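You operate a simulated robot arm through the tools that you are given. There is no shell and no other tool. Be economical: measure what you need, move in short steps, check, and stop when the job is done.

Carry out the task below with a simulated two-armed robot. There is one attempt and no reset: what you move stays moved.

TASK
Open the top drawer, put the green battery on the desk top away in the inside of the top drawer, then shut the drawer. Put one of the relays from the desk top on the tiny fan. Put the punched board from the desk top on the top of the green cabinet. Put two of the short cans from the desk top on the top of the green cabinet. Pull the lower blue drawer open. Do these in any order. Set down upright: green battery, short can.

Only the result counts: the job must be done as asked and must still hold three seconds after the hand-in. Knocking over, shifting, dropping, spilling or breaking anything else fails it.

THE ROBOT
Two 7-joint arms with two-finger parallel grippers on one trunk, on a base that drives. Base frame: it is fixed to the floor where the robot stands at the start and does not move with it; the origin is under the middle of the robot, x ahead of it, y to its left, z up. Lengths are in mm, angles in rad, forces in N, time in s.
The left shoulder is at the start at [50, 209, 1121], the right one opposite. With the tool pointing down near the work surface each hand reaches from about 100 to 900 mm from the robot's upright axis, wherever it stands, measured 20 degrees to its own side. Places, roughly: green battery [1000, 250, 750]; inside of the top drawer [1000, 100, 500]; lower blue drawer [-4200, -3000, 400]; punched board (20x9x9 cm) [700, 600, 700]; relay [1250, 0, 750]; short can [750, 250, 750]; tiny fan (6x6x3 cm) [1300, 300, 700]; top drawer [900, 100, 600]; top of the green cabinet [0, 900, 1000]. Payload 4.4 kg a hand.
The tool frame of a hand sits at the grasp point between the pads (the TCP): z along the fingers, y along the line on which they close. The tips reach 23 mm beyond it. Largest opening 94 mm; finger width 38, thickness 10; the body of the gripper, 54 by 96 mm, starts 39 mm behind the TCP.
Orientation is that of the tool frame in the base frame, as [roll, pitch, yaw] about the fixed x, y, z axes, in that order (R = Rz(yaw) Ry(pitch) Rx(roll)). With the fingers straight down and closing along the base's y, the tool's x points along the base's -x, its y along +y and its z along -z.

THE INTERFACE
- The arms move only by the tool move_arm. It takes "left_targets", "right_targets" or both (then of equal length, played together; a hand with none holds still); each is a list of rows, each a list of 7 numbers: the shift along the base's x, y, z in mm, then the turn, a rotation vector about the base's x, y, z in degrees, then the finger opening in mm, from 0 to 94. In form: [[dx, dy, dz, wx, wy, wz, gripper], ...]. A call has 1 to 8 rows; each row is the pose to reach, as a shift and turn from the pose commanded when the call began. Each row takes 0.2 s and may step no farther than 50 mm and 0.15 rad from the row before; otherwise, or with a gripper value out of range, the whole call is refused. A pose out of reach is approached as far as the arm can. The call stops where the force on the tool passes 40 N (or 10 N more than at its start, if that is more) or the arm is blocked; 0.2 s more then pass. The fingers move at their own pace (about 108 mm/s each) and stop on an object; they squeeze with about 28 N. The grip force told is the motor's: it shows also when the fingers shut on nothing. Time passes only in rows, and 0.2 s behind the last, so rows that repeat a pose let the fingers close. The reply holds the time, the measured pose of the TCP, the force on the tool along the base axes, the opening and the grip force, in the units named above and with some noise, with the torque about the TCP (base axes, N m) and any sound that the robot's microphone picked up, and new pictures: "pictures" is both (left out), scene, wrist or none (wrist: the cameras of the hands that moved).
- Cameras (640 x 400 px; columns grow to the right, rows downward): "scene" is now at [139.1, 50.6, 1291.1]; the picture's right is [0.58, -0.82, 0.00], its down [-0.48, -0.34, -0.81] and it looks along [0.66, 0.46, -0.59] (base axes); focal length 214 px, centre (320, 200). "left" rides on the left gripper at [86, -16, -74] in its tool frame; the picture's right is [0.18, 0.98, 0.00], its down [-0.58, 0.11, -0.81] and it looks along [-0.79, 0.15, 0.59] (tool axes); focal length 243 px, centre (320, 200). "right" rides on the right gripper at [86, 16, -75] in its tool frame; the picture's right is [-0.18, 0.98, 0.00], its down [-0.58, -0.11, -0.81] and it looks along [-0.79, -0.15, 0.59] (tool axes); focal length 243 px, centre (320, 200). There is no depth. A picture from a camera that has moved, and an enlarged one, comes with that camera's place and axes in the base frame and with its lens.
- slide_trunk(by): slides the trunk up (or, below 0, down) by that many mm; the arms and the scene camera ride with it, the base frame stays. It gives what a move gives, with no picture.
- drive_base(legs): drives the robot by 1 to 6 legs, each [ahead, left, turn to the left] in mm, mm and rad, along the robot's own axes; the way and the turn of a leg run together, so that a leg with both is an arc; at most 1500 mm and 3.142 rad a leg. The arms and the cameras ride along, it lands a little off, and it stops where it bumps. It gives what a move gives, and a new picture of the scene camera.
- turn_head(pan, tilt): turns the head with the scene camera to pan (to the left, within 1.396 rad either way) and tilt (down, from -0.506 to 1.204), counted from straight ahead of the robot. It gives what a move gives, and a new picture of the scene camera.
- zoom(camera, box): a new picture of the part [left, top, right, bottom] of that camera's present view, enlarged. No time passes.
- hand_in(): hands the job in; it is judged then, once.

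Work in short steps. Places have to be worked out from the pictures, the camera data and where the tool is seen: move nearer, look again, correct. Check each grasp and each placing, and mend what went wrong. You have 196 turns and 260 pictures in all, those below and enlarged ones among them. Open the grippers and draw the arms clear of the work before you hand the job in, unless the task says otherwise.

The tools are called as a command line: name --argument value ..., lists and objects as JSON in quotes. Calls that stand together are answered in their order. move_arm: Moves the arms, as the interface text tells. Its arguments: {"type":"object","properties":{"left_targets":{"type":"array","items":{"type":"array","items":{"type":"number"}}},"right_targets":{"type":"array","items":{"type":"array","items":{"type":"number"}}},"pictures":{"type":"string","enum":["both","scene","wrist","none"]}},"required":[]} The other tools are called the same way: slide_trunk (by) slides the trunk up or down; drive_base (legs) drives the base; turn_head (pan, tilt) turns the head that bears the scene camera; zoom (camera, box) takes an enlarged picture of a part of a camera's view; hand_in () hands the job in.

At the start:

```text
clock: 0.0
left_tcp_pos: [497.8, 502.0, 1245.7]
left_tcp_rot: [3.14, 0.0, -3.141]
left_contact_force: [-0.3, 0.1, 0.7]
left_moment: [0.01, 0.03, 0.01]
left_gripper_width: 94.1
left_finger_force: 0.1
right_tcp_pos: [507.1, 53.6, 1314.0]
right_tcp_rot: [3.142, 0.0, -3.14]
right_contact_force: [0.5, 0.1, 0.2]
right_moment: [0.01, 0.0, 0.0]
right_gripper_width: 93.9
right_finger_force: 0.0
trunk travel left (down, up): [-200.0, 363.0]
robot x, y, heading: [-2.8, -1.4, -0.004]
head pan, tilt: [0.614, 0.634]
```

scene: 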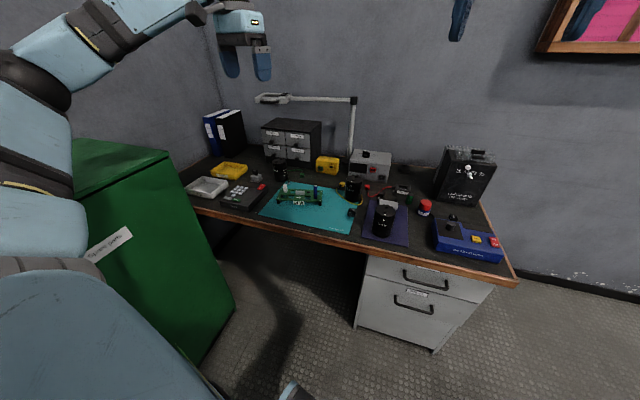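
right: 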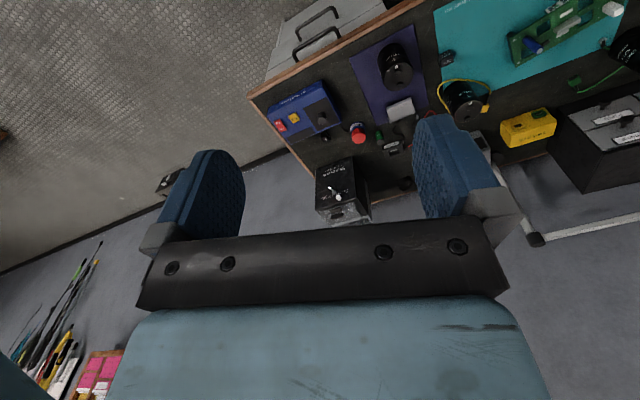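
left: 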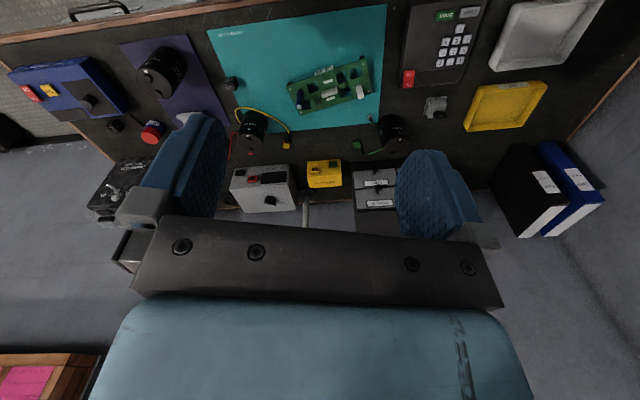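

The desk is ahead with the green cabinet to the left. I enlarge the desk views to identify the items.

zoom --camera "scene" --box '[320, 140, 520, 270]'

zoom --camera "scene" --box '[180, 90, 380, 220]'

zoom --camera "left" --box '[200, 0, 440, 150]'

zoom --camera "right" --box '[250, 30, 520, 200]'

```text
3.08 times, centred on (420, 205) of scene
camera zoom: at [139.1, 50.6, 1291.1], right [0.58, -0.82, 0.0], down [-0.48, -0.34, -0.81], along [0.66, 0.46, -0.59], focal length 660 px, centre (12, 185)
```

zoom: 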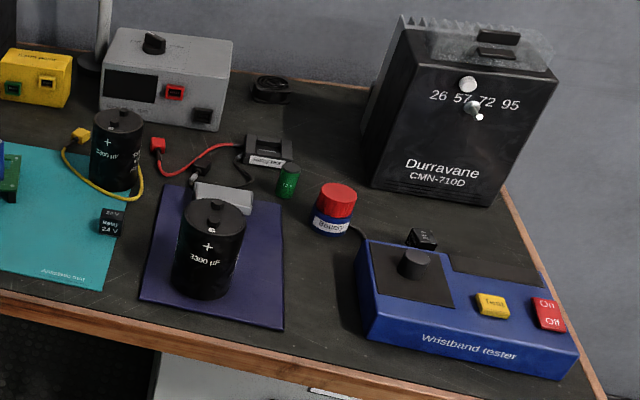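

```text
3.08 times, centred on (280, 155) of scene
camera zoom: at [139.1, 50.6, 1291.1], right [0.58, -0.82, 0.0], down [-0.48, -0.34, -0.81], along [0.66, 0.46, -0.59], focal length 660 px, centre (443, 338)
```

zoom: 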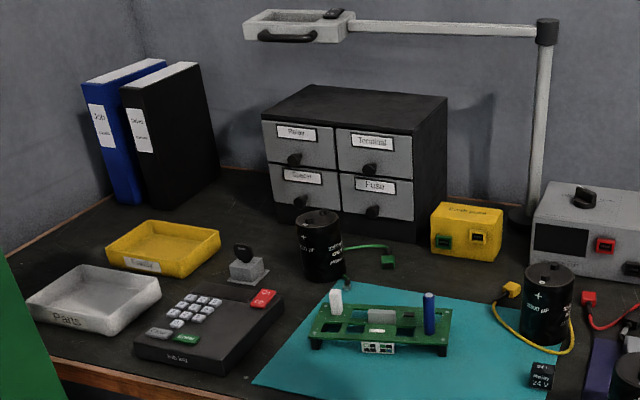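

```text
2.67 times, centred on (320, 75) of left
camera zoom: at [411.2, 486.7, 1320.1], right [-0.18, 0.98, 0.0], down [0.58, 0.11, 0.81], along [0.79, 0.15, -0.59], focal length 647 px, centre (320, 533)
```

zoom: 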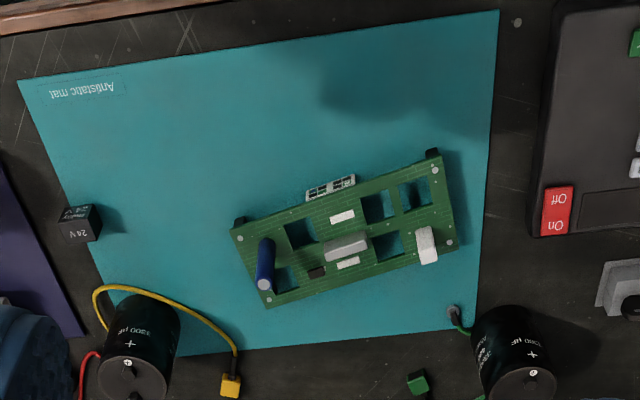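

```text
2.35 times, centred on (385, 115) of right
camera zoom: at [423.3, 68.6, 1388.1], right [0.18, 0.98, 0.0], down [0.58, -0.11, 0.81], along [0.79, -0.15, -0.59], focal length 571 px, centre (167, 400)
```

zoom: 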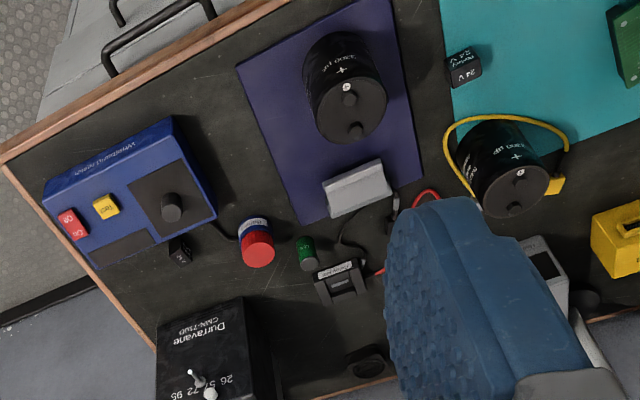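

Cans are the black capacitors, the relay and fan are on the right half of the desk. I look at the cabinet to the left and down at the drawers.

turn_head --pan 1.35 --tilt 0.5

turn_head --pan 0.1 --tilt 0.75

```text
clock: 1.1
left_tcp_pos: [497.6, 503.4, 1244.4]
left_tcp_rot: [3.141, 0.001, -3.142]
left_contact_force: [-0.2, 0.1, 0.8]
left_moment: [-0.02, 0.0, 0.0]
left_gripper_width: 94.1
left_finger_force: 0.1
right_tcp_pos: [509.1, 53.6, 1314.7]
right_tcp_rot: [-3.141, 0.0, 3.141]
right_contact_force: [1.1, 0.4, -0.5]
right_moment: [0.0, 0.01, -0.03]
right_gripper_width: 93.8
right_finger_force: 0.0
trunk travel left (down, up): [-200.0, 363.0]
robot x, y, heading: [4.2, 0.5, 0.0]
head pan, tilt: [1.349, 0.499]
camera scene: at [87.8, 89.0, 1303.1], right [0.98, -0.22, 0.0], down [-0.11, -0.47, -0.88], along [0.19, 0.86, -0.48], focal length 214 px, centre (320, 200)
```

scene: 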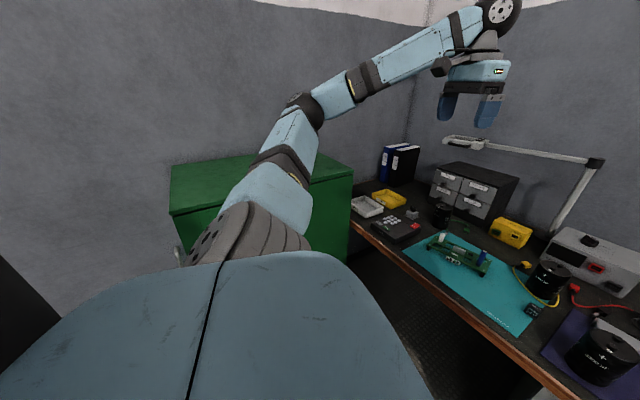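

```text
clock: 2.5
left_tcp_pos: [498.6, 502.1, 1244.8]
left_tcp_rot: [3.141, -0.002, -3.142]
left_contact_force: [0.6, 0.4, 0.9]
left_moment: [0.04, 0.03, 0.01]
left_gripper_width: 94.3
left_finger_force: 0.1
right_tcp_pos: [508.0, 52.1, 1314.1]
right_tcp_rot: [-3.141, -0.001, -3.141]
right_contact_force: [-0.3, 0.5, 0.1]
right_moment: [0.0, 0.01, -0.03]
right_gripper_width: 93.9
right_finger_force: 0.0
trunk travel left (down, up): [-200.0, 363.0]
robot x, y, heading: [-2.4, -1.6, -0.0]
head pan, tilt: [0.099, 0.75]
camera scene: at [150.2, 8.6, 1281.2], right [0.1, -0.99, 0.0], down [-0.68, -0.07, -0.73], along [0.73, 0.07, -0.68], focal length 214 px, centre (320, 200)
```

scene: 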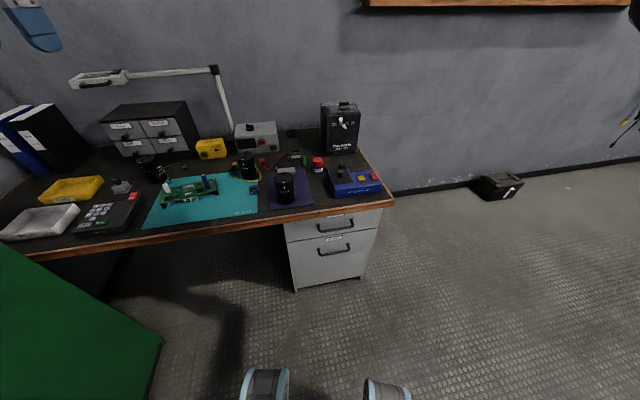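

The desk is yawed about 17° left relative to the base frame. I enlarge the drawers and handles, plus the fan/relay zone.

zoom --camera "scene" --box '[260, 190, 410, 300]'

zoom --camera "scene" --box '[230, 95, 400, 215]'

```text
3.64 times, centred on (335, 245) of scene
camera zoom: at [150.2, 8.6, 1281.2], right [0.1, -0.99, 0.0], down [-0.68, -0.07, -0.73], along [0.73, 0.07, -0.68], focal length 780 px, centre (266, 36)
```

zoom: 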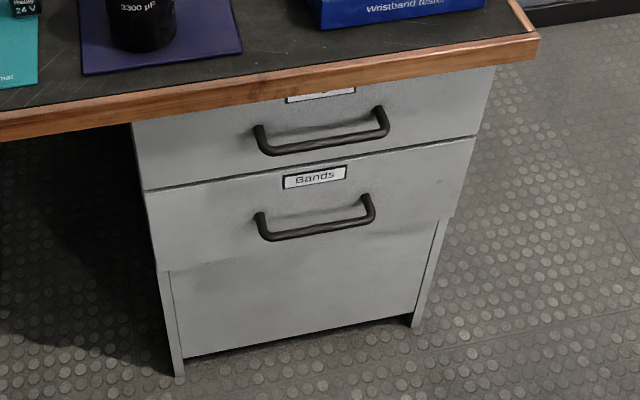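

```text
3.33 times, centred on (315, 155) of scene
camera zoom: at [150.2, 8.6, 1281.2], right [0.1, -0.99, 0.0], down [-0.68, -0.07, -0.73], along [0.73, 0.07, -0.68], focal length 715 px, centre (337, 350)
```

zoom: 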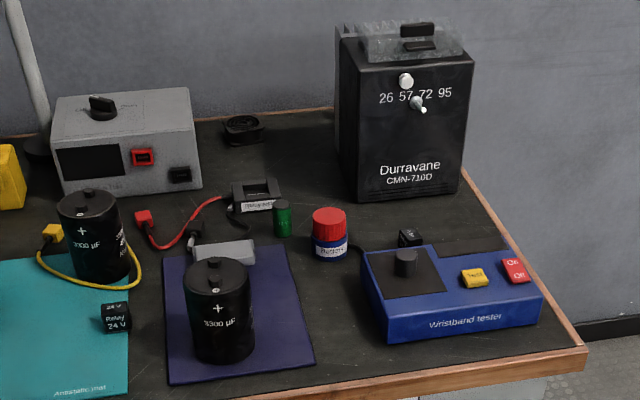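

Triangulation: desk top z≈730, its edge x≈690 near y=0; the top handle bar is around (707,0,600), pull direction (-.957,-.291). I bring the right hand down in front of it, turning it to point forward with vertical closing.

move_arm --right_targets '[[3, -5.5, -44.6, 4.785, -3.546, -3.546, 94], [6, -11, -89.2, 9.57, -7.09, -7.09, 94], [9, -16.5, -133.8, 14.36, -10.64, -10.64, 94], [12, -22, -178.4, 19.14, -14.18, -14.18, 94], [15, -27.5, -223, 23.93, -17.73, -17.73, 94], [18, -33, -267.6, 28.71, -21.28, -21.28, 94], [21, -38.5, -312.2, 33.5, -24.82, -24.82, 94], [24, -44, -356.8, 38.28, -28.37, -28.37, 94]]' --pictures "none"

move_arm --right_targets '[[3, -5.5, -44.6, 4.785, -3.546, -3.546, 94], [6, -11, -89.2, 9.57, -7.09, -7.09, 94], [9, -16.5, -133.8, 14.36, -10.64, -10.64, 94], [12, -22, -178.4, 19.14, -14.18, -14.18, 94], [15, -27.5, -223, 23.93, -17.73, -17.73, 94], [18, -33, -267.6, 28.71, -21.28, -21.28, 94], [21, -38.5, -312.2, 33.5, -24.82, -24.82, 94], [24, -44, -356.8, 38.28, -28.37, -28.37, 94]]'

```text
clock: 4.3
left_tcp_pos: [497.8, 501.4, 1245.2]
left_tcp_rot: [3.142, 0.0, 3.14]
left_contact_force: [0.1, 0.5, -0.1]
left_moment: [0.03, 0.02, 0.0]
left_gripper_width: 93.8
left_finger_force: 0.0
right_tcp_pos: [531.9, 8.6, 958.8]
right_tcp_rot: [2.354, 0.271, 2.502]
right_contact_force: [0.1, 0.3, 0.1]
right_moment: [-0.02, 0.03, 0.03]
right_gripper_width: 94.0
right_finger_force: 0.1
trunk travel left (down, up): [-200.0, 363.0]
robot x, y, heading: [0.0, -1.8, 0.006]
head pan, tilt: [0.099, 0.75]
```

```text
clock: 6.1
left_tcp_pos: [496.9, 502.3, 1244.9]
left_tcp_rot: [3.14, -0.001, 3.14]
left_contact_force: [-0.4, -0.5, 0.2]
left_moment: [0.0, 0.02, 0.02]
left_gripper_width: 93.8
left_finger_force: 0.0
right_tcp_pos: [536.8, 0.0, 878.7]
right_tcp_rot: [2.167, 0.257, 2.345]
right_contact_force: [-0.8, -0.3, 0.4]
right_moment: [-0.01, 0.02, 0.0]
right_gripper_width: 94.0
right_finger_force: 0.1
right hand out of reach, approached as far as the arm can: row 2, 3, 4, 5, 6, 7, 8
trunk travel left (down, up): [-200.0, 363.0]
robot x, y, heading: [-0.6, -2.0, -0.002]
head pan, tilt: [0.099, 0.75]
camera scene: at [150.2, 8.5, 1281.2], right [0.1, -1.0, 0.0], down [-0.68, -0.07, -0.73], along [0.73, 0.07, -0.68], focal length 214 px, centre (320, 200)
camera right: at [432.8, 33.0, 910.7], right [0.37, 0.41, 0.83], down [-0.19, -0.85, 0.5], along [0.91, -0.35, -0.24], focal length 243 px, centre (320, 200)
```

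scene: 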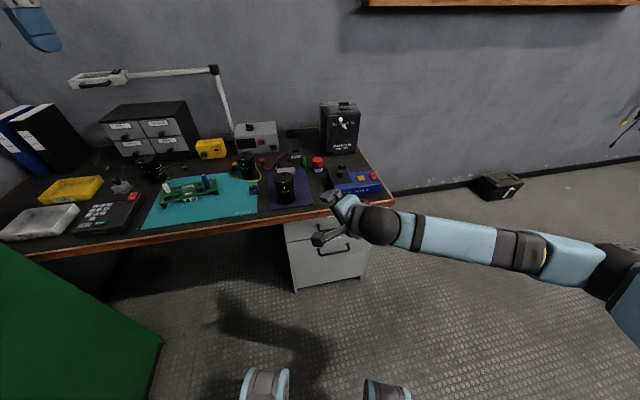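
right: 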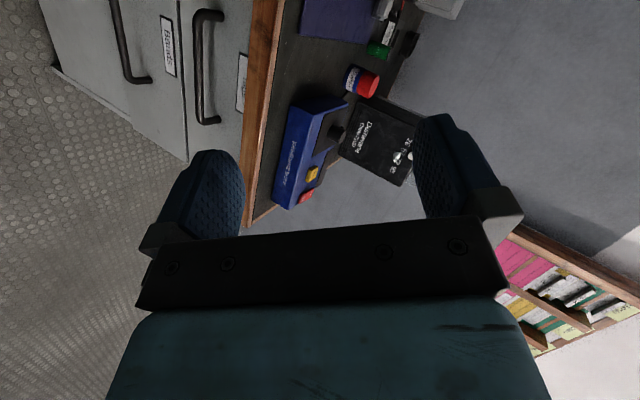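

The right hand ran into its reach/joint limits. I drive back 250 mm and lower the trunk so that the forearm points more forward.

drive_base --legs '[[-250, 0, 0]]'

slide_trunk --by -190

```text
clock: 8.0
left_tcp_pos: [246.3, 501.6, 1245.2]
left_tcp_rot: [-3.14, 0.0, 3.138]
left_contact_force: [-0.4, 0.2, -0.1]
left_moment: [0.0, -0.03, 0.02]
left_gripper_width: 94.4
left_finger_force: 0.0
right_tcp_pos: [283.9, -0.1, 879.6]
right_tcp_rot: [2.169, 0.258, 2.344]
right_contact_force: [-0.5, -0.4, 0.6]
right_moment: [0.02, 0.01, -0.03]
right_gripper_width: 94.0
right_finger_force: 0.1
trunk travel left (down, up): [-200.0, 363.0]
robot x, y, heading: [-247.6, 2.8, -0.005]
head pan, tilt: [0.099, 0.75]
camera scene: at [-103.5, 8.5, 1281.3], right [0.1, -1.0, 0.0], down [-0.68, -0.07, -0.73], along [0.73, 0.07, -0.68], focal length 214 px, centre (320, 200)
```

scene: 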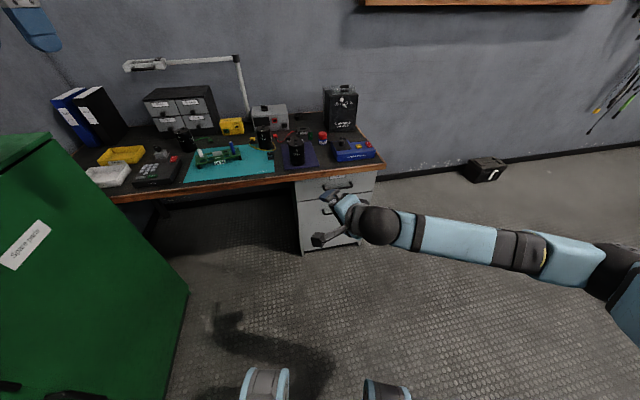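

```text
clock: 10.0
left_tcp_pos: [257.0, 446.4, 1076.6]
left_tcp_rot: [3.092, -0.001, 3.124]
left_contact_force: [-0.6, 0.3, 0.1]
left_moment: [-0.01, 0.0, 0.03]
left_gripper_width: 93.9
left_finger_force: 0.1
right_tcp_pos: [288.9, -33.3, 686.0]
right_tcp_rot: [2.139, 0.224, 2.33]
right_contact_force: [0.0, -0.1, 0.6]
right_moment: [0.0, -0.03, -0.01]
right_gripper_width: 93.9
right_finger_force: 0.0
trunk travel left (down, up): [-10.0, 553.0]
robot x, y, heading: [-247.5, -11.9, -0.005]
head pan, tilt: [0.099, 0.75]
```

The left arm shifted oddly: its elbow probably pressed on the cabinet while lowering. I raise the trunk back up and look.

slide_trunk --by 190

turn_head --pan 1.2 --tilt 0.6

```text
clock: 12.1
left_tcp_pos: [245.5, 502.9, 1244.5]
left_tcp_rot: [3.14, -0.001, 3.14]
left_contact_force: [0.3, 1.0, 0.0]
left_moment: [0.0, 0.04, 0.01]
left_gripper_width: 94.0
left_finger_force: 0.1
right_tcp_pos: [285.2, -1.0, 878.7]
right_tcp_rot: [2.169, 0.258, 2.344]
right_contact_force: [-0.7, -0.4, 0.4]
right_moment: [0.02, 0.01, 0.01]
right_gripper_width: 94.0
right_finger_force: 0.0
trunk travel left (down, up): [-200.0, 363.0]
robot x, y, heading: [-252.9, 0.9, -0.001]
head pan, tilt: [0.099, 0.75]
```

```text
clock: 13.4
left_tcp_pos: [245.7, 502.6, 1245.1]
left_tcp_rot: [-3.141, 0.0, 3.14]
left_contact_force: [-0.1, 0.6, -0.2]
left_moment: [0.0, 0.02, -0.01]
left_gripper_width: 94.5
left_finger_force: 0.0
right_tcp_pos: [284.4, 0.2, 879.4]
right_tcp_rot: [2.167, 0.257, 2.342]
right_contact_force: [-0.2, -0.4, -0.1]
right_moment: [-0.05, 0.01, -0.02]
right_gripper_width: 94.1
right_finger_force: 0.1
trunk travel left (down, up): [-200.0, 363.0]
robot x, y, heading: [-247.0, -0.1, 0.001]
head pan, tilt: [1.201, 0.6]
camera scene: at [-153.2, 82.7, 1294.0], right [0.93, -0.36, 0.0], down [-0.21, -0.53, -0.83], along [0.3, 0.77, -0.57], focal length 214 px, centre (320, 200)
```

scene: 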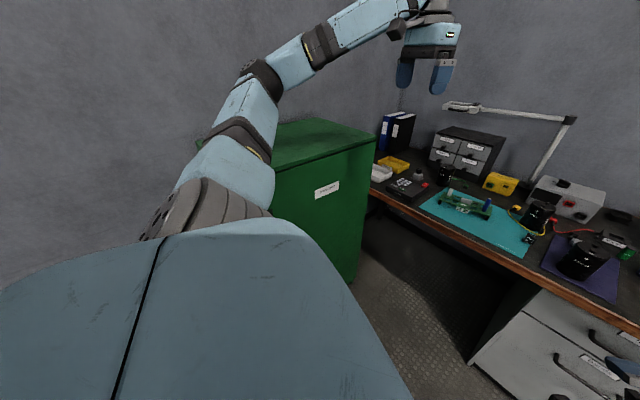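

No visible damage; the cabinet stands as before. I try reaching forward with the right hand from here, in position only first.

move_arm --right_targets '[[30, 0, -30, 0, 0, 0, 94], [60, -10, -60, 0, 0, 0, 94], [90, -15, -90, 0, 0, 0, 94], [120, -20, -120, 0, 0, 0, 94], [150, -25, -150, 0, 0, 0, 94], [180, -30, -180, 0, 0, 0, 94], [210, -35, -210, 0, 0, 0, 94], [240, -40, -240, 0, 0, 0, 94]]' --pictures "none"

```text
clock: 15.2
left_tcp_pos: [246.0, 502.4, 1245.1]
left_tcp_rot: [3.141, 0.0, 3.14]
left_contact_force: [-0.1, 0.3, -0.7]
left_moment: [0.02, 0.0, 0.01]
left_gripper_width: 93.9
left_finger_force: 0.0
right_tcp_pos: [527.6, -39.3, 638.6]
right_tcp_rot: [2.167, 0.256, 2.342]
right_contact_force: [-0.1, 0.0, -0.1]
right_moment: [0.07, 0.03, 0.06]
right_gripper_width: 94.0
right_finger_force: 0.2
right hand out of reach, approached as far as the arm can: row 1, 2
trunk travel left (down, up): [-200.0, 363.0]
robot x, y, heading: [-251.9, -0.3, 0.004]
head pan, tilt: [1.201, 0.6]
```

Position reached. Now I finish the orientation (43° more) with the hand in front of the handle.

move_arm --right_targets '[[0, 0, -6, 4.96, -3.7, -3.66, 94], [0, 0, -12, 9.92, -7.4, -7.32, 94], [0, 0, -18, 14.88, -11.1, -10.98, 94], [0, 0, -24, 19.84, -14.8, -14.64, 94], [0, 0, -30, 24.8, -18.5, -18.3, 94], [0, 0, -38, 29.76, -22.2, -21.96, 94]]'

```text
clock: 16.6
left_tcp_pos: [246.0, 502.7, 1242.7]
left_tcp_rot: [3.141, 0.001, 3.14]
left_contact_force: [0.3, 0.0, 0.4]
left_moment: [-0.02, 0.0, -0.03]
left_gripper_width: 94.1
left_finger_force: 0.0
right_tcp_pos: [524.3, -39.6, 600.7]
right_tcp_rot: [1.568, 0.0, 1.863]
right_contact_force: [0.4, 0.3, -0.4]
right_moment: [0.0, 0.01, -0.01]
right_gripper_width: 94.2
right_finger_force: 0.1
trunk travel left (down, up): [-200.0, 363.0]
robot x, y, heading: [-252.7, 0.8, 0.004]
head pan, tilt: [1.201, 0.6]
camera scene: at [-153.0, 83.0, 1294.0], right [0.93, -0.36, 0.0], down [-0.21, -0.53, -0.82], along [0.3, 0.77, -0.57], focal length 214 px, centre (320, 200)
camera right: at [429.2, 21.1, 616.8], right [0.05, -0.18, 0.98], down [-0.6, -0.79, -0.11], along [0.8, -0.59, -0.15], focal length 243 px, centre (320, 200)
```

scene: 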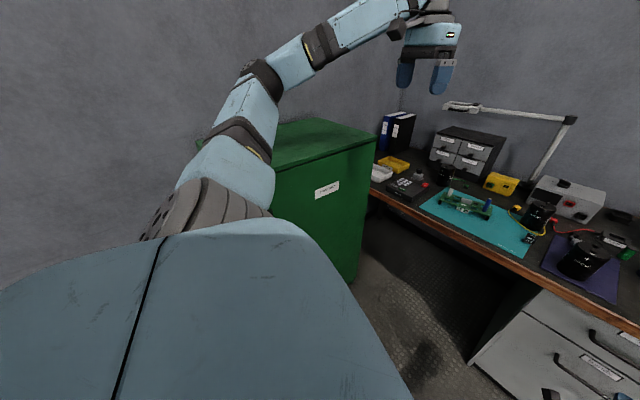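
right: 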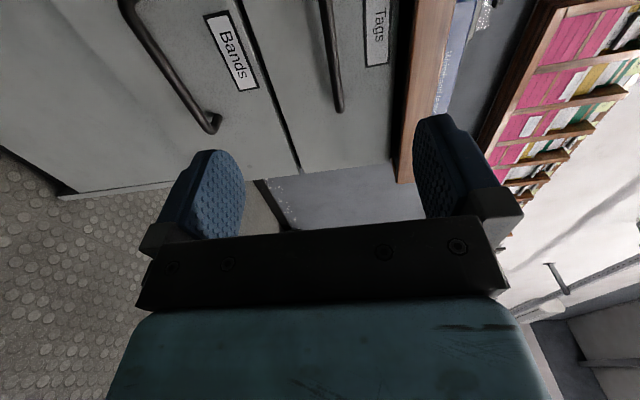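

The hand now points at the drawer. Triangulated bar centre ≈(713,-2,606). I advance so the open fingers straddle the bar, then check.

move_arm --right_targets '[[36, 7, 1, 0, 0, 0, 94], [72, 14, 2, 0, 0, 0, 94], [108, 22, 3, 0, 0, 0, 94], [140, 29, 4, 0, 0, 0, 94], [165, 34, 5, 0, 0, 0, 94]]' --pictures "wrist"

```text
clock: 17.9
left_tcp_pos: [246.0, 503.5, 1245.3]
left_tcp_rot: [-3.141, -0.001, 3.14]
left_contact_force: [0.5, 0.4, 0.1]
left_moment: [0.0, 0.02, -0.01]
left_gripper_width: 94.0
left_finger_force: 0.0
right_tcp_pos: [584.6, -39.9, 635.8]
right_tcp_rot: [1.57, 0.003, 1.868]
right_contact_force: [-0.4, 0.3, 0.0]
right_moment: [0.0, 0.0, 0.02]
right_gripper_width: 94.0
right_finger_force: 0.0
right hand out of reach, approached as far as the arm can: row 1, 2, 3, 4, 5
trunk travel left (down, up): [-200.0, 363.0]
robot x, y, heading: [-253.7, 1.5, 0.002]
head pan, tilt: [1.201, 0.6]
camera right: at [488.5, 20.4, 652.0], right [0.05, -0.18, 0.98], down [-0.6, -0.79, -0.11], along [0.8, -0.59, -0.15], focal length 243 px, centre (320, 200)
```

right: 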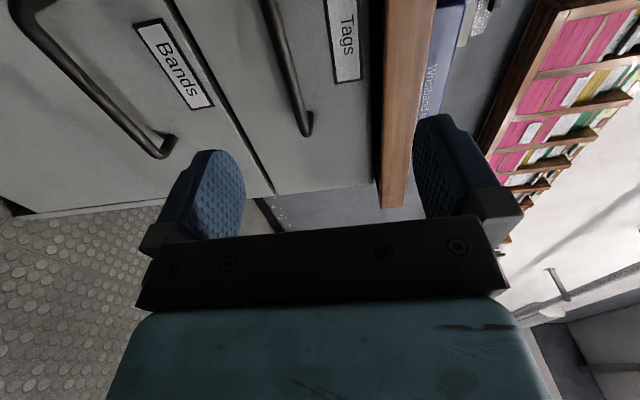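

The arm is at its stretch limit here. I pull back slightly to the right height, then let the base carry the hand forward.

move_arm --right_targets '[[-20, 0, -15, 0, 0, 0, 94], [-45, 0, -29, 0, 0, 0, 94], [-45, 0, -29, 0, 0, 0, 94]]' --pictures "none"

drive_base --legs '[[125, 35, 0]]'

```text
clock: 18.6
left_tcp_pos: [245.6, 501.8, 1245.3]
left_tcp_rot: [3.141, 0.0, 3.14]
left_contact_force: [0.3, 0.7, 0.4]
left_moment: [-0.02, -0.04, 0.01]
left_gripper_width: 94.3
left_finger_force: 0.0
right_tcp_pos: [538.8, -40.8, 609.3]
right_tcp_rot: [1.57, 0.001, 1.866]
right_contact_force: [-0.6, -0.4, -0.2]
right_moment: [-0.03, -0.03, 0.0]
right_gripper_width: 94.0
right_finger_force: 0.1
trunk travel left (down, up): [-200.0, 363.0]
robot x, y, heading: [-255.5, 0.3, -0.004]
head pan, tilt: [1.201, 0.6]
```

```text
clock: 19.9
left_tcp_pos: [372.7, 537.9, 1245.3]
left_tcp_rot: [-3.141, -0.004, 3.14]
left_contact_force: [1.1, -0.4, -0.4]
left_moment: [0.01, 0.04, -0.01]
left_gripper_width: 93.9
left_finger_force: 0.1
right_tcp_pos: [665.4, -5.1, 608.5]
right_tcp_rot: [1.57, 0.001, 1.866]
right_contact_force: [0.3, 0.3, -0.5]
right_moment: [-0.03, -0.02, 0.0]
right_gripper_width: 93.9
right_finger_force: 0.1
trunk travel left (down, up): [-200.0, 363.0]
robot x, y, heading: [-126.3, 37.6, -0.005]
head pan, tilt: [1.201, 0.6]
camera scene: at [-25.9, 118.0, 1293.9], right [0.93, -0.36, 0.0], down [-0.21, -0.53, -0.82], along [0.3, 0.77, -0.57], focal length 214 px, centre (320, 200)
```

scene: 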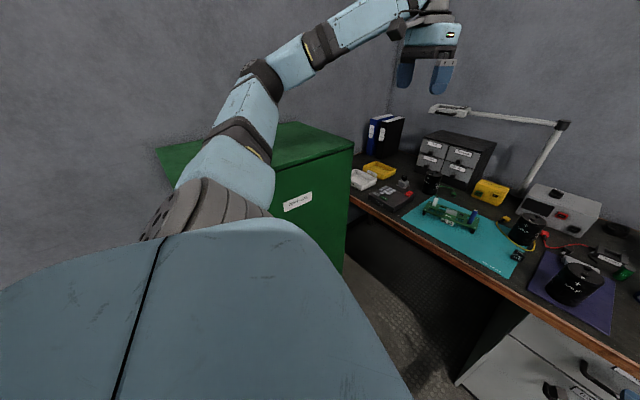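

Now 45 mm short of the bar. Advance the hand 40 mm along the drawer normal and look.

move_arm --right_targets '[[20, 5, -1, 0, 0, 0, 94], [38, 8, -2, 0, 0, 0, 94]]' --pictures "wrist"

turn_head --pan 0.0 --tilt 0.8

```text
clock: 20.5
left_tcp_pos: [372.4, 536.8, 1246.3]
left_tcp_rot: [3.14, 0.0, 3.14]
left_contact_force: [-0.2, -0.5, 0.0]
left_moment: [0.01, -0.01, -0.04]
left_gripper_width: 94.2
left_finger_force: 0.0
right_tcp_pos: [684.7, -2.2, 607.1]
right_tcp_rot: [1.569, 0.0, 1.866]
right_contact_force: [0.7, -0.6, 0.2]
right_moment: [-0.01, 0.02, -0.01]
right_gripper_width: 93.9
right_finger_force: 0.0
right hand out of reach, approached as far as the arm can: row 2
trunk travel left (down, up): [-200.0, 363.0]
robot x, y, heading: [-127.9, 35.1, 0.0]
head pan, tilt: [1.201, 0.6]
camera right: at [589.3, 58.7, 623.3], right [0.05, -0.18, 0.98], down [-0.6, -0.79, -0.11], along [0.8, -0.59, -0.15], focal length 243 px, centre (320, 200)
```

right: 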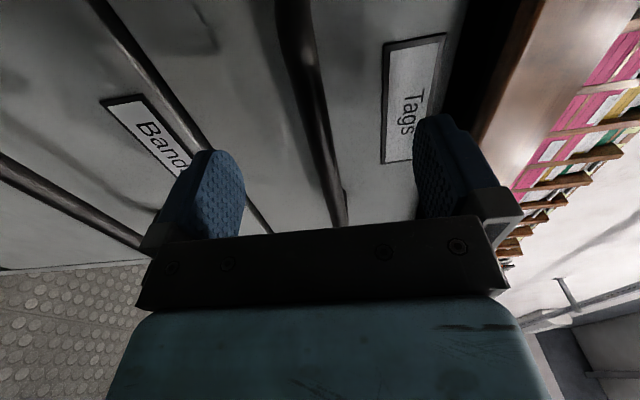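

```text
clock: 21.9
left_tcp_pos: [371.0, 538.0, 1244.1]
left_tcp_rot: [3.142, -0.001, 3.14]
left_contact_force: [-1.0, -0.3, -0.8]
left_moment: [0.01, 0.0, -0.01]
left_gripper_width: 94.5
left_finger_force: 0.0
right_tcp_pos: [684.0, -2.4, 606.7]
right_tcp_rot: [1.57, 0.003, 1.865]
right_contact_force: [-0.7, -0.5, 0.3]
right_moment: [0.01, -0.02, -0.02]
right_gripper_width: 94.1
right_finger_force: 0.1
trunk travel left (down, up): [-200.0, 363.0]
robot x, y, heading: [-129.3, 35.0, -0.001]
head pan, tilt: [0.0, 0.799]
camera scene: at [21.8, 35.3, 1277.2], right [0.0, -1.0, 0.0], down [-0.72, 0.0, -0.7], along [0.7, 0.0, -0.72], focal length 214 px, centre (320, 200)
```

scene: 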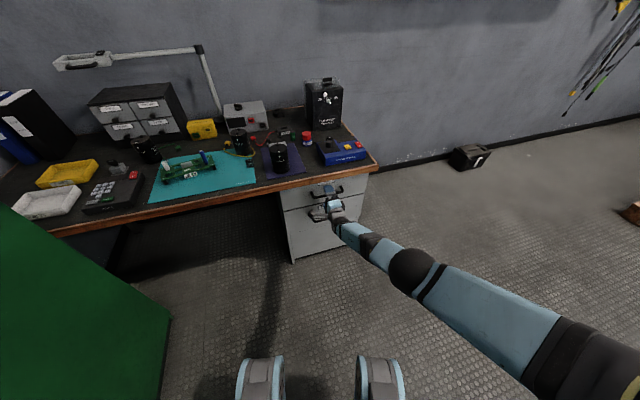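

The bar runs between the fingers. I drive about 22 mm more ahead, then close on it.

drive_base --legs '[[22, 6, 0]]'

move_arm --right_targets '[[0, 0, 0, 0, 0, 0, 50], [0, 0, 0, 0, 0, 0, 0], [0, 0, 0, 0, 0, 0, 0], [0, 0, 0, 0, 0, 0, 0]]' --pictures "wrist"

```text
clock: 22.7
left_tcp_pos: [394.8, 543.3, 1245.4]
left_tcp_rot: [-3.142, 0.0, 3.139]
left_contact_force: [0.2, 0.2, -0.1]
left_moment: [0.02, -0.01, -0.02]
left_gripper_width: 94.0
left_finger_force: 0.1
right_tcp_pos: [706.4, 5.8, 607.4]
right_tcp_rot: [1.571, 0.003, 1.866]
right_contact_force: [1.0, -0.2, -0.9]
right_moment: [0.01, 0.0, -0.01]
right_gripper_width: 94.1
right_finger_force: 0.0
trunk travel left (down, up): [-200.0, 363.0]
robot x, y, heading: [-104.8, 40.6, -0.004]
head pan, tilt: [0.0, 0.799]
camera scene: at [44.5, 41.3, 1277.1], right [0.0, -1.0, 0.0], down [-0.72, 0.0, -0.7], along [0.7, 0.0, -0.72], focal length 214 px, centre (320, 200)
```

scene: 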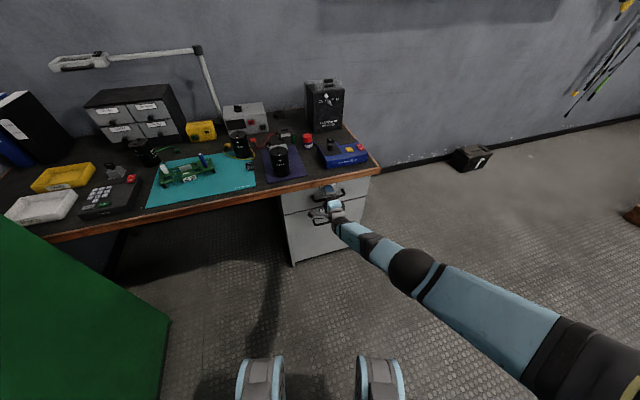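

```text
clock: 23.7
left_tcp_pos: [393.6, 544.5, 1246.6]
left_tcp_rot: [3.141, 0.001, 3.14]
left_contact_force: [0.1, -1.2, 0.4]
left_moment: [0.02, 0.02, -0.02]
left_gripper_width: 94.1
left_finger_force: 0.1
right_tcp_pos: [707.6, 4.6, 610.1]
right_tcp_rot: [1.568, 0.002, 1.866]
right_contact_force: [3.6, -0.4, 11.4]
right_moment: [0.26, 0.19, 0.06]
right_gripper_width: 11.6
right_finger_force: 45.4
trunk travel left (down, up): [-200.0, 363.0]
robot x, y, heading: [-101.3, 37.0, -0.006]
head pan, tilt: [0.0, 0.799]
camera right: at [611.6, 65.3, 625.5], right [0.05, -0.18, 0.98], down [-0.6, -0.79, -0.11], along [0.8, -0.59, -0.14], focal length 243 px, centre (320, 200)
```

right: 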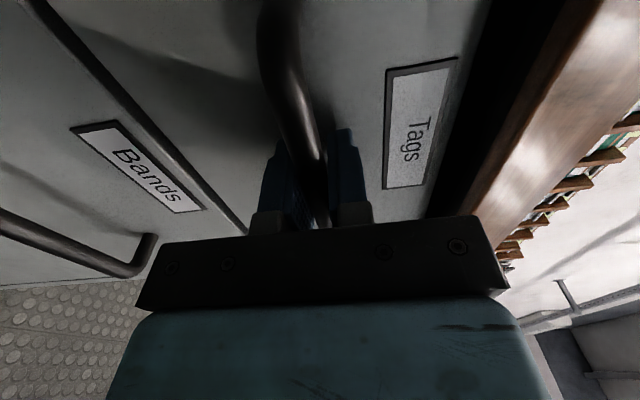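

Grasped the bar (11.6 mm). I pull along (-.957,-.291).

move_arm --right_targets '[[-19, -6, 1, 0, 0, 0, 0], [-48, -14.5, 2, 0, 0, 0, 0], [-77, -23.3, 3, 0, 0, 0, 0], [-105, -32, 3, 0, 0, 0, 0], [-134, -40.7, 3, 0, 0, 0, 0], [-163, -49.5, 3, 0, 0, 0, 0], [-191, -58, 3, 0, 0, 0, 0], [-220, -67, 3, 0, 0, 0, 0]]'

```text
clock: 25.5
left_tcp_pos: [393.3, 542.6, 1246.4]
left_tcp_rot: [3.139, 0.0, 3.138]
left_contact_force: [-0.2, 0.2, 0.3]
left_moment: [0.01, 0.0, 0.01]
left_gripper_width: 94.1
left_finger_force: 0.1
right_tcp_pos: [487.3, -64.3, 610.3]
right_tcp_rot: [1.567, 0.002, 1.862]
right_contact_force: [2.0, -15.4, 4.7]
right_moment: [0.25, 0.14, -0.66]
right_gripper_width: 11.4
right_finger_force: 44.7
trunk travel left (down, up): [-200.0, 363.0]
robot x, y, heading: [-108.2, 43.0, 0.003]
head pan, tilt: [0.0, 0.799]
camera scene: at [43.0, 39.9, 1277.3], right [0.0, -1.0, 0.0], down [-0.72, 0.0, -0.7], along [0.7, 0.0, -0.72], focal length 214 px, centre (320, 200)
camera right: at [392.5, -4.0, 625.6], right [0.05, -0.18, 0.98], down [-0.6, -0.79, -0.11], along [0.79, -0.59, -0.15], focal length 243 px, centre (320, 200)
```

scene: 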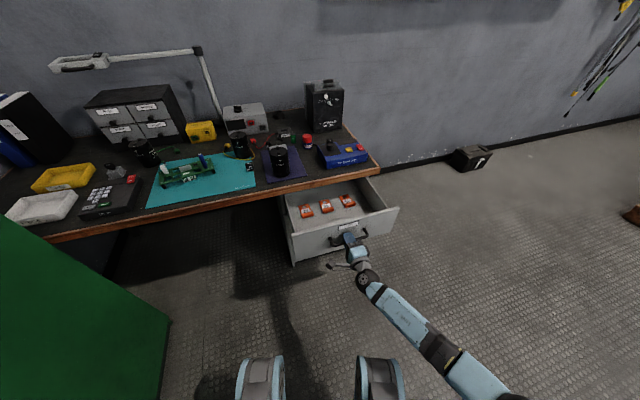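
right: 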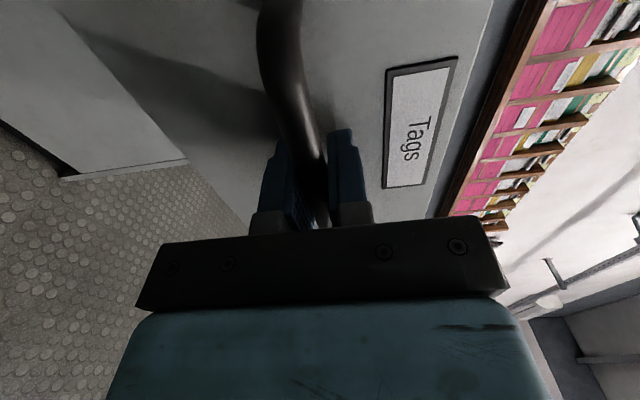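

The drawer is open ~230 mm with free space in front of the tags. I release the handle, retreat and raise the right arm.

move_arm --right_targets '[[0, 0, 0, 0, 0, 0, 60], [0, 0, 0, 0, 0, 0, 94], [-29, -9, 0, 0, 0, 0, 94], [-60, -18, 0, 0, 0, 0, 94], [-100, -40, 20, 0, 0, 0, 94]]' --pictures "none"

zoom --camera "scene" --box '[230, 90, 410, 270]'

```text
clock: 26.7
left_tcp_pos: [399.9, 540.9, 1244.3]
left_tcp_rot: [3.139, -0.004, 3.14]
left_contact_force: [-0.1, -0.1, 0.3]
left_moment: [0.02, -0.03, 0.0]
left_gripper_width: 94.2
left_finger_force: 0.2
right_tcp_pos: [405.1, -114.0, 640.7]
right_tcp_rot: [1.549, 0.01, 1.849]
right_contact_force: [0.0, -0.7, 0.2]
right_moment: [0.0, -0.02, -0.01]
right_gripper_width: 94.1
right_finger_force: 0.0
trunk travel left (down, up): [-200.0, 363.0]
robot x, y, heading: [-104.6, 45.1, -0.005]
head pan, tilt: [0.0, 0.799]
```

```text
2.22 times, centred on (320, 180) of scene
camera zoom: at [49.5, 38.3, 1276.7], right [0.0, -1.0, 0.0], down [-0.72, 0.0, -0.69], along [0.69, 0.0, -0.72], focal length 477 px, centre (320, 244)
```

zoom: 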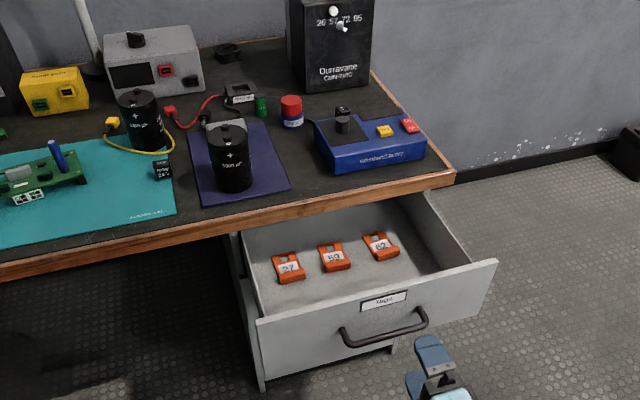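

Now I raise the right hand and turn it to point down, closing along the desk normal, before moving the base.

move_arm --right_targets '[[0, 0, 38, -2.38, 7.83, 0, 94], [0, 0, 76, -4.76, 15.66, 0, 94], [0, 0, 114, -7.14, 23.49, 0, 94], [0, 0, 152, -9.52, 31.32, 0, 94], [0, 0, 190, -11.9, 39.15, 0, 94], [0, 0, 228, -14.28, 46.98, 0, 94], [0, 0, 266, -16.66, 54.81, 0, 94], [0, 0, 304, -19.04, 62.64, 0, 94]]' --pictures "none"

move_arm --right_targets '[[0, 0, 20, -2.38, 7.83, 0, 94], [0, 0, 40, -4.76, 15.66, 0, 94], [0, 0, 60, -7.14, 23.49, 0, 94]]' --pictures "none"

```text
clock: 27.4
left_tcp_pos: [392.9, 542.7, 1246.7]
left_tcp_rot: [3.141, 0.0, 3.14]
left_contact_force: [0.7, -0.3, -0.2]
left_moment: [0.03, -0.09, 0.02]
left_gripper_width: 93.9
left_finger_force: 0.0
right_tcp_pos: [365.1, -200.4, 673.4]
right_tcp_rot: [2.04, 0.322, 2.024]
right_contact_force: [0.2, -0.6, 0.8]
right_moment: [-0.01, -0.03, 0.02]
right_gripper_width: 93.9
right_finger_force: 0.1
right hand out of reach, approached as far as the arm can: row 3
trunk travel left (down, up): [-200.0, 363.0]
robot x, y, heading: [-105.4, 39.0, -0.006]
head pan, tilt: [0.0, 0.799]
stopped in row 3 (right hand): the arm was blocked; the commanded pose is now the measured one
```

```text
clock: 28.1
left_tcp_pos: [394.6, 542.3, 1245.7]
left_tcp_rot: [3.139, -0.001, 3.138]
left_contact_force: [-1.0, 0.0, -0.8]
left_moment: [-0.03, -0.01, -0.01]
left_gripper_width: 94.0
left_finger_force: 0.0
right_tcp_pos: [329.9, -324.8, 683.3]
right_tcp_rot: [2.586, 0.541, 2.321]
right_contact_force: [2.3, -0.3, 3.3]
right_moment: [0.03, 0.26, 0.12]
right_gripper_width: 93.8
right_finger_force: 0.0
right hand out of reach, approached as far as the arm can: row 2, 3
trunk travel left (down, up): [-200.0, 363.0]
robot x, y, heading: [-109.5, 45.1, 0.001]
head pan, tilt: [0.0, 0.799]
stopped in row 3 (right hand): the arm was blocked; the commanded pose is now the measured one
```

The arm got blocked and drifted right. I look at it before going on.

turn_head --pan -0.5 --tilt 0.9

```text
clock: 29.1
left_tcp_pos: [394.6, 543.1, 1246.6]
left_tcp_rot: [-3.141, 0.001, 3.138]
left_contact_force: [-0.7, 0.3, 0.6]
left_moment: [0.04, 0.01, -0.02]
left_gripper_width: 94.2
left_finger_force: 0.0
right_tcp_pos: [330.5, -323.6, 684.8]
right_tcp_rot: [2.58, 0.539, 2.314]
right_contact_force: [0.0, -0.3, 0.0]
right_moment: [-0.02, 0.01, 0.02]
right_gripper_width: 94.0
right_finger_force: 0.0
trunk travel left (down, up): [-200.0, 363.0]
robot x, y, heading: [-101.7, 42.7, -0.002]
head pan, tilt: [-0.499, 0.901]
camera scene: at [29.2, 5.9, 1270.7], right [-0.48, -0.88, 0.0], down [-0.69, 0.38, -0.62], along [0.55, -0.3, -0.78], focal length 214 px, centre (320, 200)
```

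scene: 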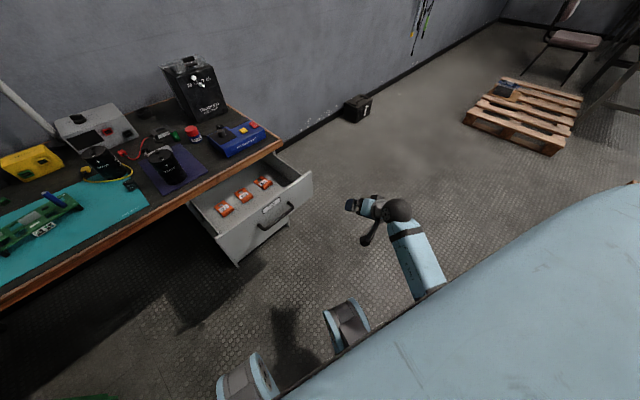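

The arm is just folded at the right side. I raise it straight up and forward, keeping orientation.

move_arm --right_targets '[[15, 10, 40, 0, 0, 0, 94], [30, 20, 80, 0, 0, 0, 94], [45, 30, 120, 0, 0, 0, 94], [60, 40, 160, 0, 0, 0, 94], [75, 50, 200, 0, 0, 0, 94], [90, 60, 240, 0, 0, 0, 94], [105, 70, 280, 0, 0, 0, 94], [120, 80, 320, 0, 0, 0, 94]]' --pictures "none"

```text
clock: 30.9
left_tcp_pos: [394.2, 544.6, 1245.6]
left_tcp_rot: [3.142, 0.0, 3.137]
left_contact_force: [-0.6, -0.2, -1.1]
left_moment: [-0.01, 0.01, 0.0]
left_gripper_width: 93.9
left_finger_force: 0.1
right_tcp_pos: [453.6, -241.5, 1006.0]
right_tcp_rot: [2.566, 0.538, 2.302]
right_contact_force: [0.2, 0.0, 0.1]
right_moment: [-0.01, 0.01, 0.0]
right_gripper_width: 94.1
right_finger_force: 0.0
right hand out of reach, approached as far as the arm can: row 1
trunk travel left (down, up): [-200.0, 363.0]
robot x, y, heading: [-105.9, 43.7, 0.002]
head pan, tilt: [-0.499, 0.901]
```

Free now. I turn the tool straight down with closing along the desk normal.

move_arm --right_targets '[[0, 5, 5, 1.49, 6.18, -4.66, 94], [0, 10, 10, 2.98, 12.36, -9.32, 94], [0, 15, 15, 4.47, 18.54, -13.98, 94], [0, 20, 20, 5.96, 24.72, -18.64, 94], [0, 25, 25, 7.45, 30.9, -23.3, 94], [0, 30, 30, 8.94, 37.08, -27.96, 94], [0, 35, 35, 10.43, 43.26, -32.62, 94]]' --pictures "none"

```text
clock: 32.5
left_tcp_pos: [393.9, 543.7, 1246.2]
left_tcp_rot: [3.141, 0.0, 3.139]
left_contact_force: [0.1, 0.4, 0.5]
left_moment: [-0.01, 0.03, -0.04]
left_gripper_width: 93.7
left_finger_force: 0.1
right_tcp_pos: [452.9, -205.2, 1041.2]
right_tcp_rot: [-3.141, -0.001, 1.868]
right_contact_force: [-0.1, 0.2, -0.5]
right_moment: [-0.02, -0.01, 0.01]
right_gripper_width: 93.9
right_finger_force: 0.0
trunk travel left (down, up): [-200.0, 363.0]
robot x, y, heading: [-103.1, 43.4, 0.002]
head pan, tilt: [-0.499, 0.901]
```

Tool is down. I drive to about (150,260) so the right arm can reach both the battery and the open drawer.

drive_base --legs '[[0, 215, 0], [230, 0, 0]]'

turn_head --pan -0.15 --tilt 0.7

```text
clock: 36.3
left_tcp_pos: [625.5, 757.3, 1245.0]
left_tcp_rot: [-3.14, 0.002, 3.14]
left_contact_force: [0.0, -0.9, -1.0]
left_moment: [0.01, 0.0, -0.01]
left_gripper_width: 93.9
left_finger_force: 0.0
right_tcp_pos: [686.3, 7.4, 1042.7]
right_tcp_rot: [3.14, -0.002, 1.868]
right_contact_force: [0.5, -0.3, 1.1]
right_moment: [-0.01, 0.02, -0.01]
right_gripper_width: 93.7
right_finger_force: 0.0
trunk travel left (down, up): [-200.0, 363.0]
robot x, y, heading: [126.9, 257.5, 0.0]
head pan, tilt: [-0.499, 0.901]
camera scene: at [262.1, 219.1, 1269.2], right [-0.48, -0.88, 0.0], down [-0.69, 0.38, -0.62], along [0.54, -0.3, -0.78], focal length 214 px, centre (320, 200)
```

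scene: 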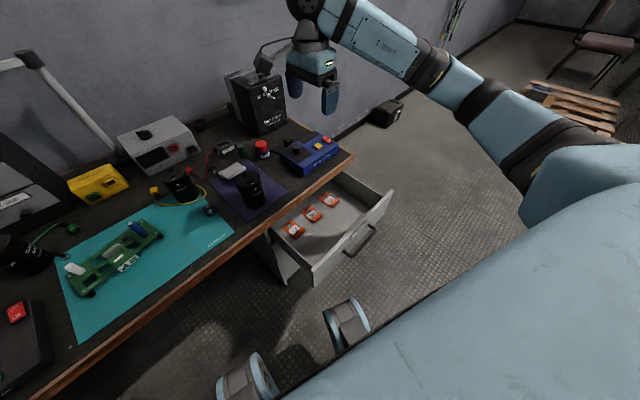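

```text
clock: 37.1
left_tcp_pos: [625.7, 757.6, 1245.3]
left_tcp_rot: [3.141, -0.001, 3.14]
left_contact_force: [-0.2, 0.2, -0.3]
left_moment: [0.05, 0.0, 0.01]
left_gripper_width: 93.9
left_finger_force: 0.0
right_tcp_pos: [686.2, 8.7, 1042.4]
right_tcp_rot: [3.137, -0.001, 1.868]
right_contact_force: [-0.2, -0.4, 0.7]
right_moment: [0.01, 0.0, -0.01]
right_gripper_width: 94.0
right_finger_force: 0.1
trunk travel left (down, up): [-200.0, 363.0]
robot x, y, heading: [127.5, 254.8, 0.001]
head pan, tilt: [-0.15, 0.7]
camera scene: at [279.1, 242.4, 1285.4], right [-0.15, -0.99, 0.0], down [-0.64, 0.1, -0.76], along [0.76, -0.12, -0.64], focal length 214 px, centre (320, 200)
```

scene: 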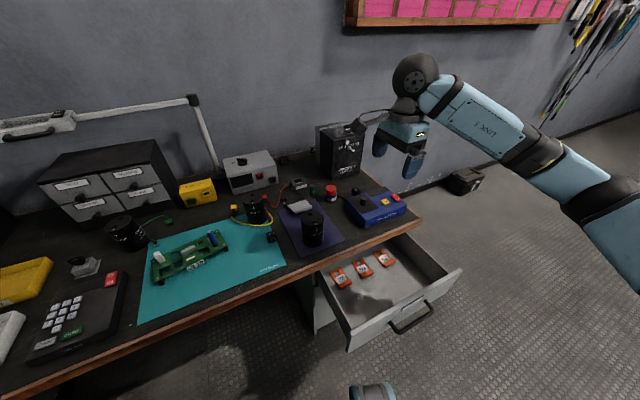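

I enlarge the battery/relay/fan area from the new viewpoint and move the right hand toward it for a wrist view.

zoom --camera "scene" --box '[230, 140, 390, 250]'

move_arm --right_targets '[[30, 35, -15, 0, 0, 0, 94], [60, 70, -30, 0, 0, 0, 94], [90, 105, -45, 0, 0, 0, 94], [120, 140, -60, 0, 0, 0, 94], [150, 175, -75, 0, 0, 0, 94], [180, 210, -90, 0, 0, 0, 94], [210, 240, -100, 0, 0, 0, 94]]' --pictures "wrist"

```text
3.64 times, centred on (310, 195) of scene
camera zoom: at [279.1, 242.4, 1285.4], right [-0.15, -0.99, 0.0], down [-0.64, 0.1, -0.76], along [0.76, -0.12, -0.64], focal length 780 px, centre (356, 218)
```

zoom: 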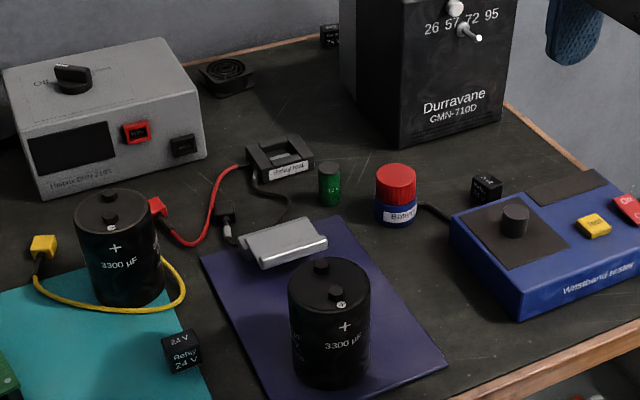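

```text
clock: 38.7
left_tcp_pos: [625.9, 758.6, 1244.4]
left_tcp_rot: [-3.14, 0.0, 3.139]
left_contact_force: [-0.4, 1.3, 0.3]
left_moment: [-0.03, 0.01, 0.01]
left_gripper_width: 93.9
left_finger_force: 0.1
right_tcp_pos: [896.1, 248.9, 942.7]
right_tcp_rot: [3.136, -0.001, 1.868]
right_contact_force: [0.0, 0.1, 0.5]
right_moment: [-0.03, -0.01, -0.03]
right_gripper_width: 93.9
right_finger_force: 0.1
trunk travel left (down, up): [-200.0, 363.0]
robot x, y, heading: [127.3, 256.0, 0.001]
head pan, tilt: [-0.15, 0.7]
camera right: at [887.0, 336.0, 1016.8], right [0.99, 0.11, 0.0], down [0.06, -0.59, 0.81], along [0.09, -0.8, -0.59], focal length 243 px, centre (320, 200)
```

right: 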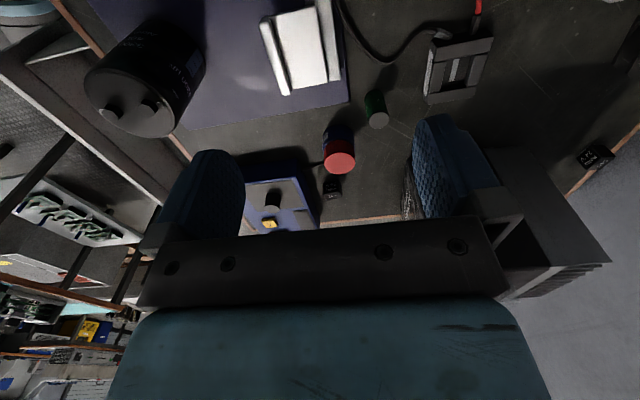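

Battery top ≈(972,177,780). I move above it for refinement.

move_arm --right_targets '[[25, -25, -28, 0, 0, 0, 70], [50, -50, -56, 0, 0, 0, 60], [76, -73, -83, 0, 0, 0, 60]]' --pictures "both"

```text
clock: 39.5
left_tcp_pos: [626.7, 758.4, 1244.3]
left_tcp_rot: [-3.141, 0.0, -3.141]
left_contact_force: [0.3, 0.2, -0.1]
left_moment: [0.02, 0.0, -0.02]
left_gripper_width: 93.9
left_finger_force: 0.1
right_tcp_pos: [966.6, 176.0, 857.6]
right_tcp_rot: [-3.142, -0.001, 1.872]
right_contact_force: [-0.7, 0.3, 0.4]
right_moment: [0.01, 0.0, 0.01]
right_gripper_width: 59.9
right_finger_force: 0.0
right hand out of reach, approached as far as the arm can: row 3
trunk travel left (down, up): [-200.0, 363.0]
robot x, y, heading: [127.8, 259.7, -0.004]
head pan, tilt: [-0.15, 0.7]
camera scene: at [279.6, 243.5, 1285.4], right [-0.15, -0.99, 0.0], down [-0.64, 0.1, -0.76], along [0.76, -0.12, -0.64], focal length 214 px, centre (320, 200)
camera right: at [957.2, 262.4, 933.2], right [0.99, 0.11, 0.0], down [0.07, -0.59, 0.81], along [0.09, -0.8, -0.59], focal length 243 px, centre (320, 200)
```

scene: 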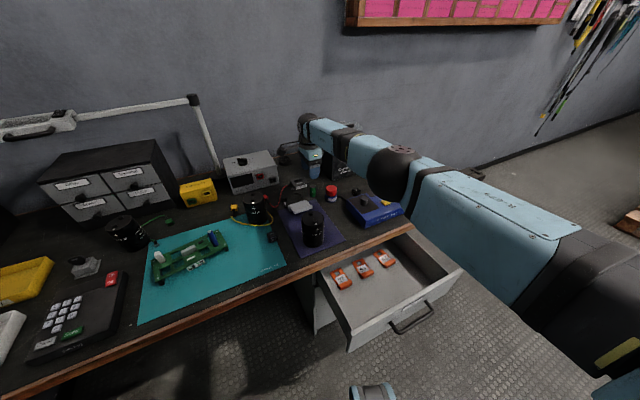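
right: 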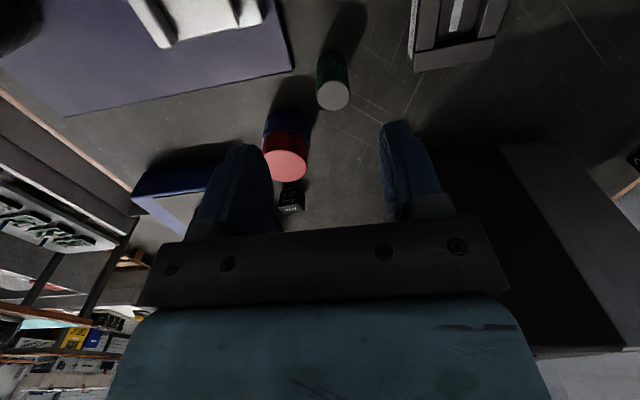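

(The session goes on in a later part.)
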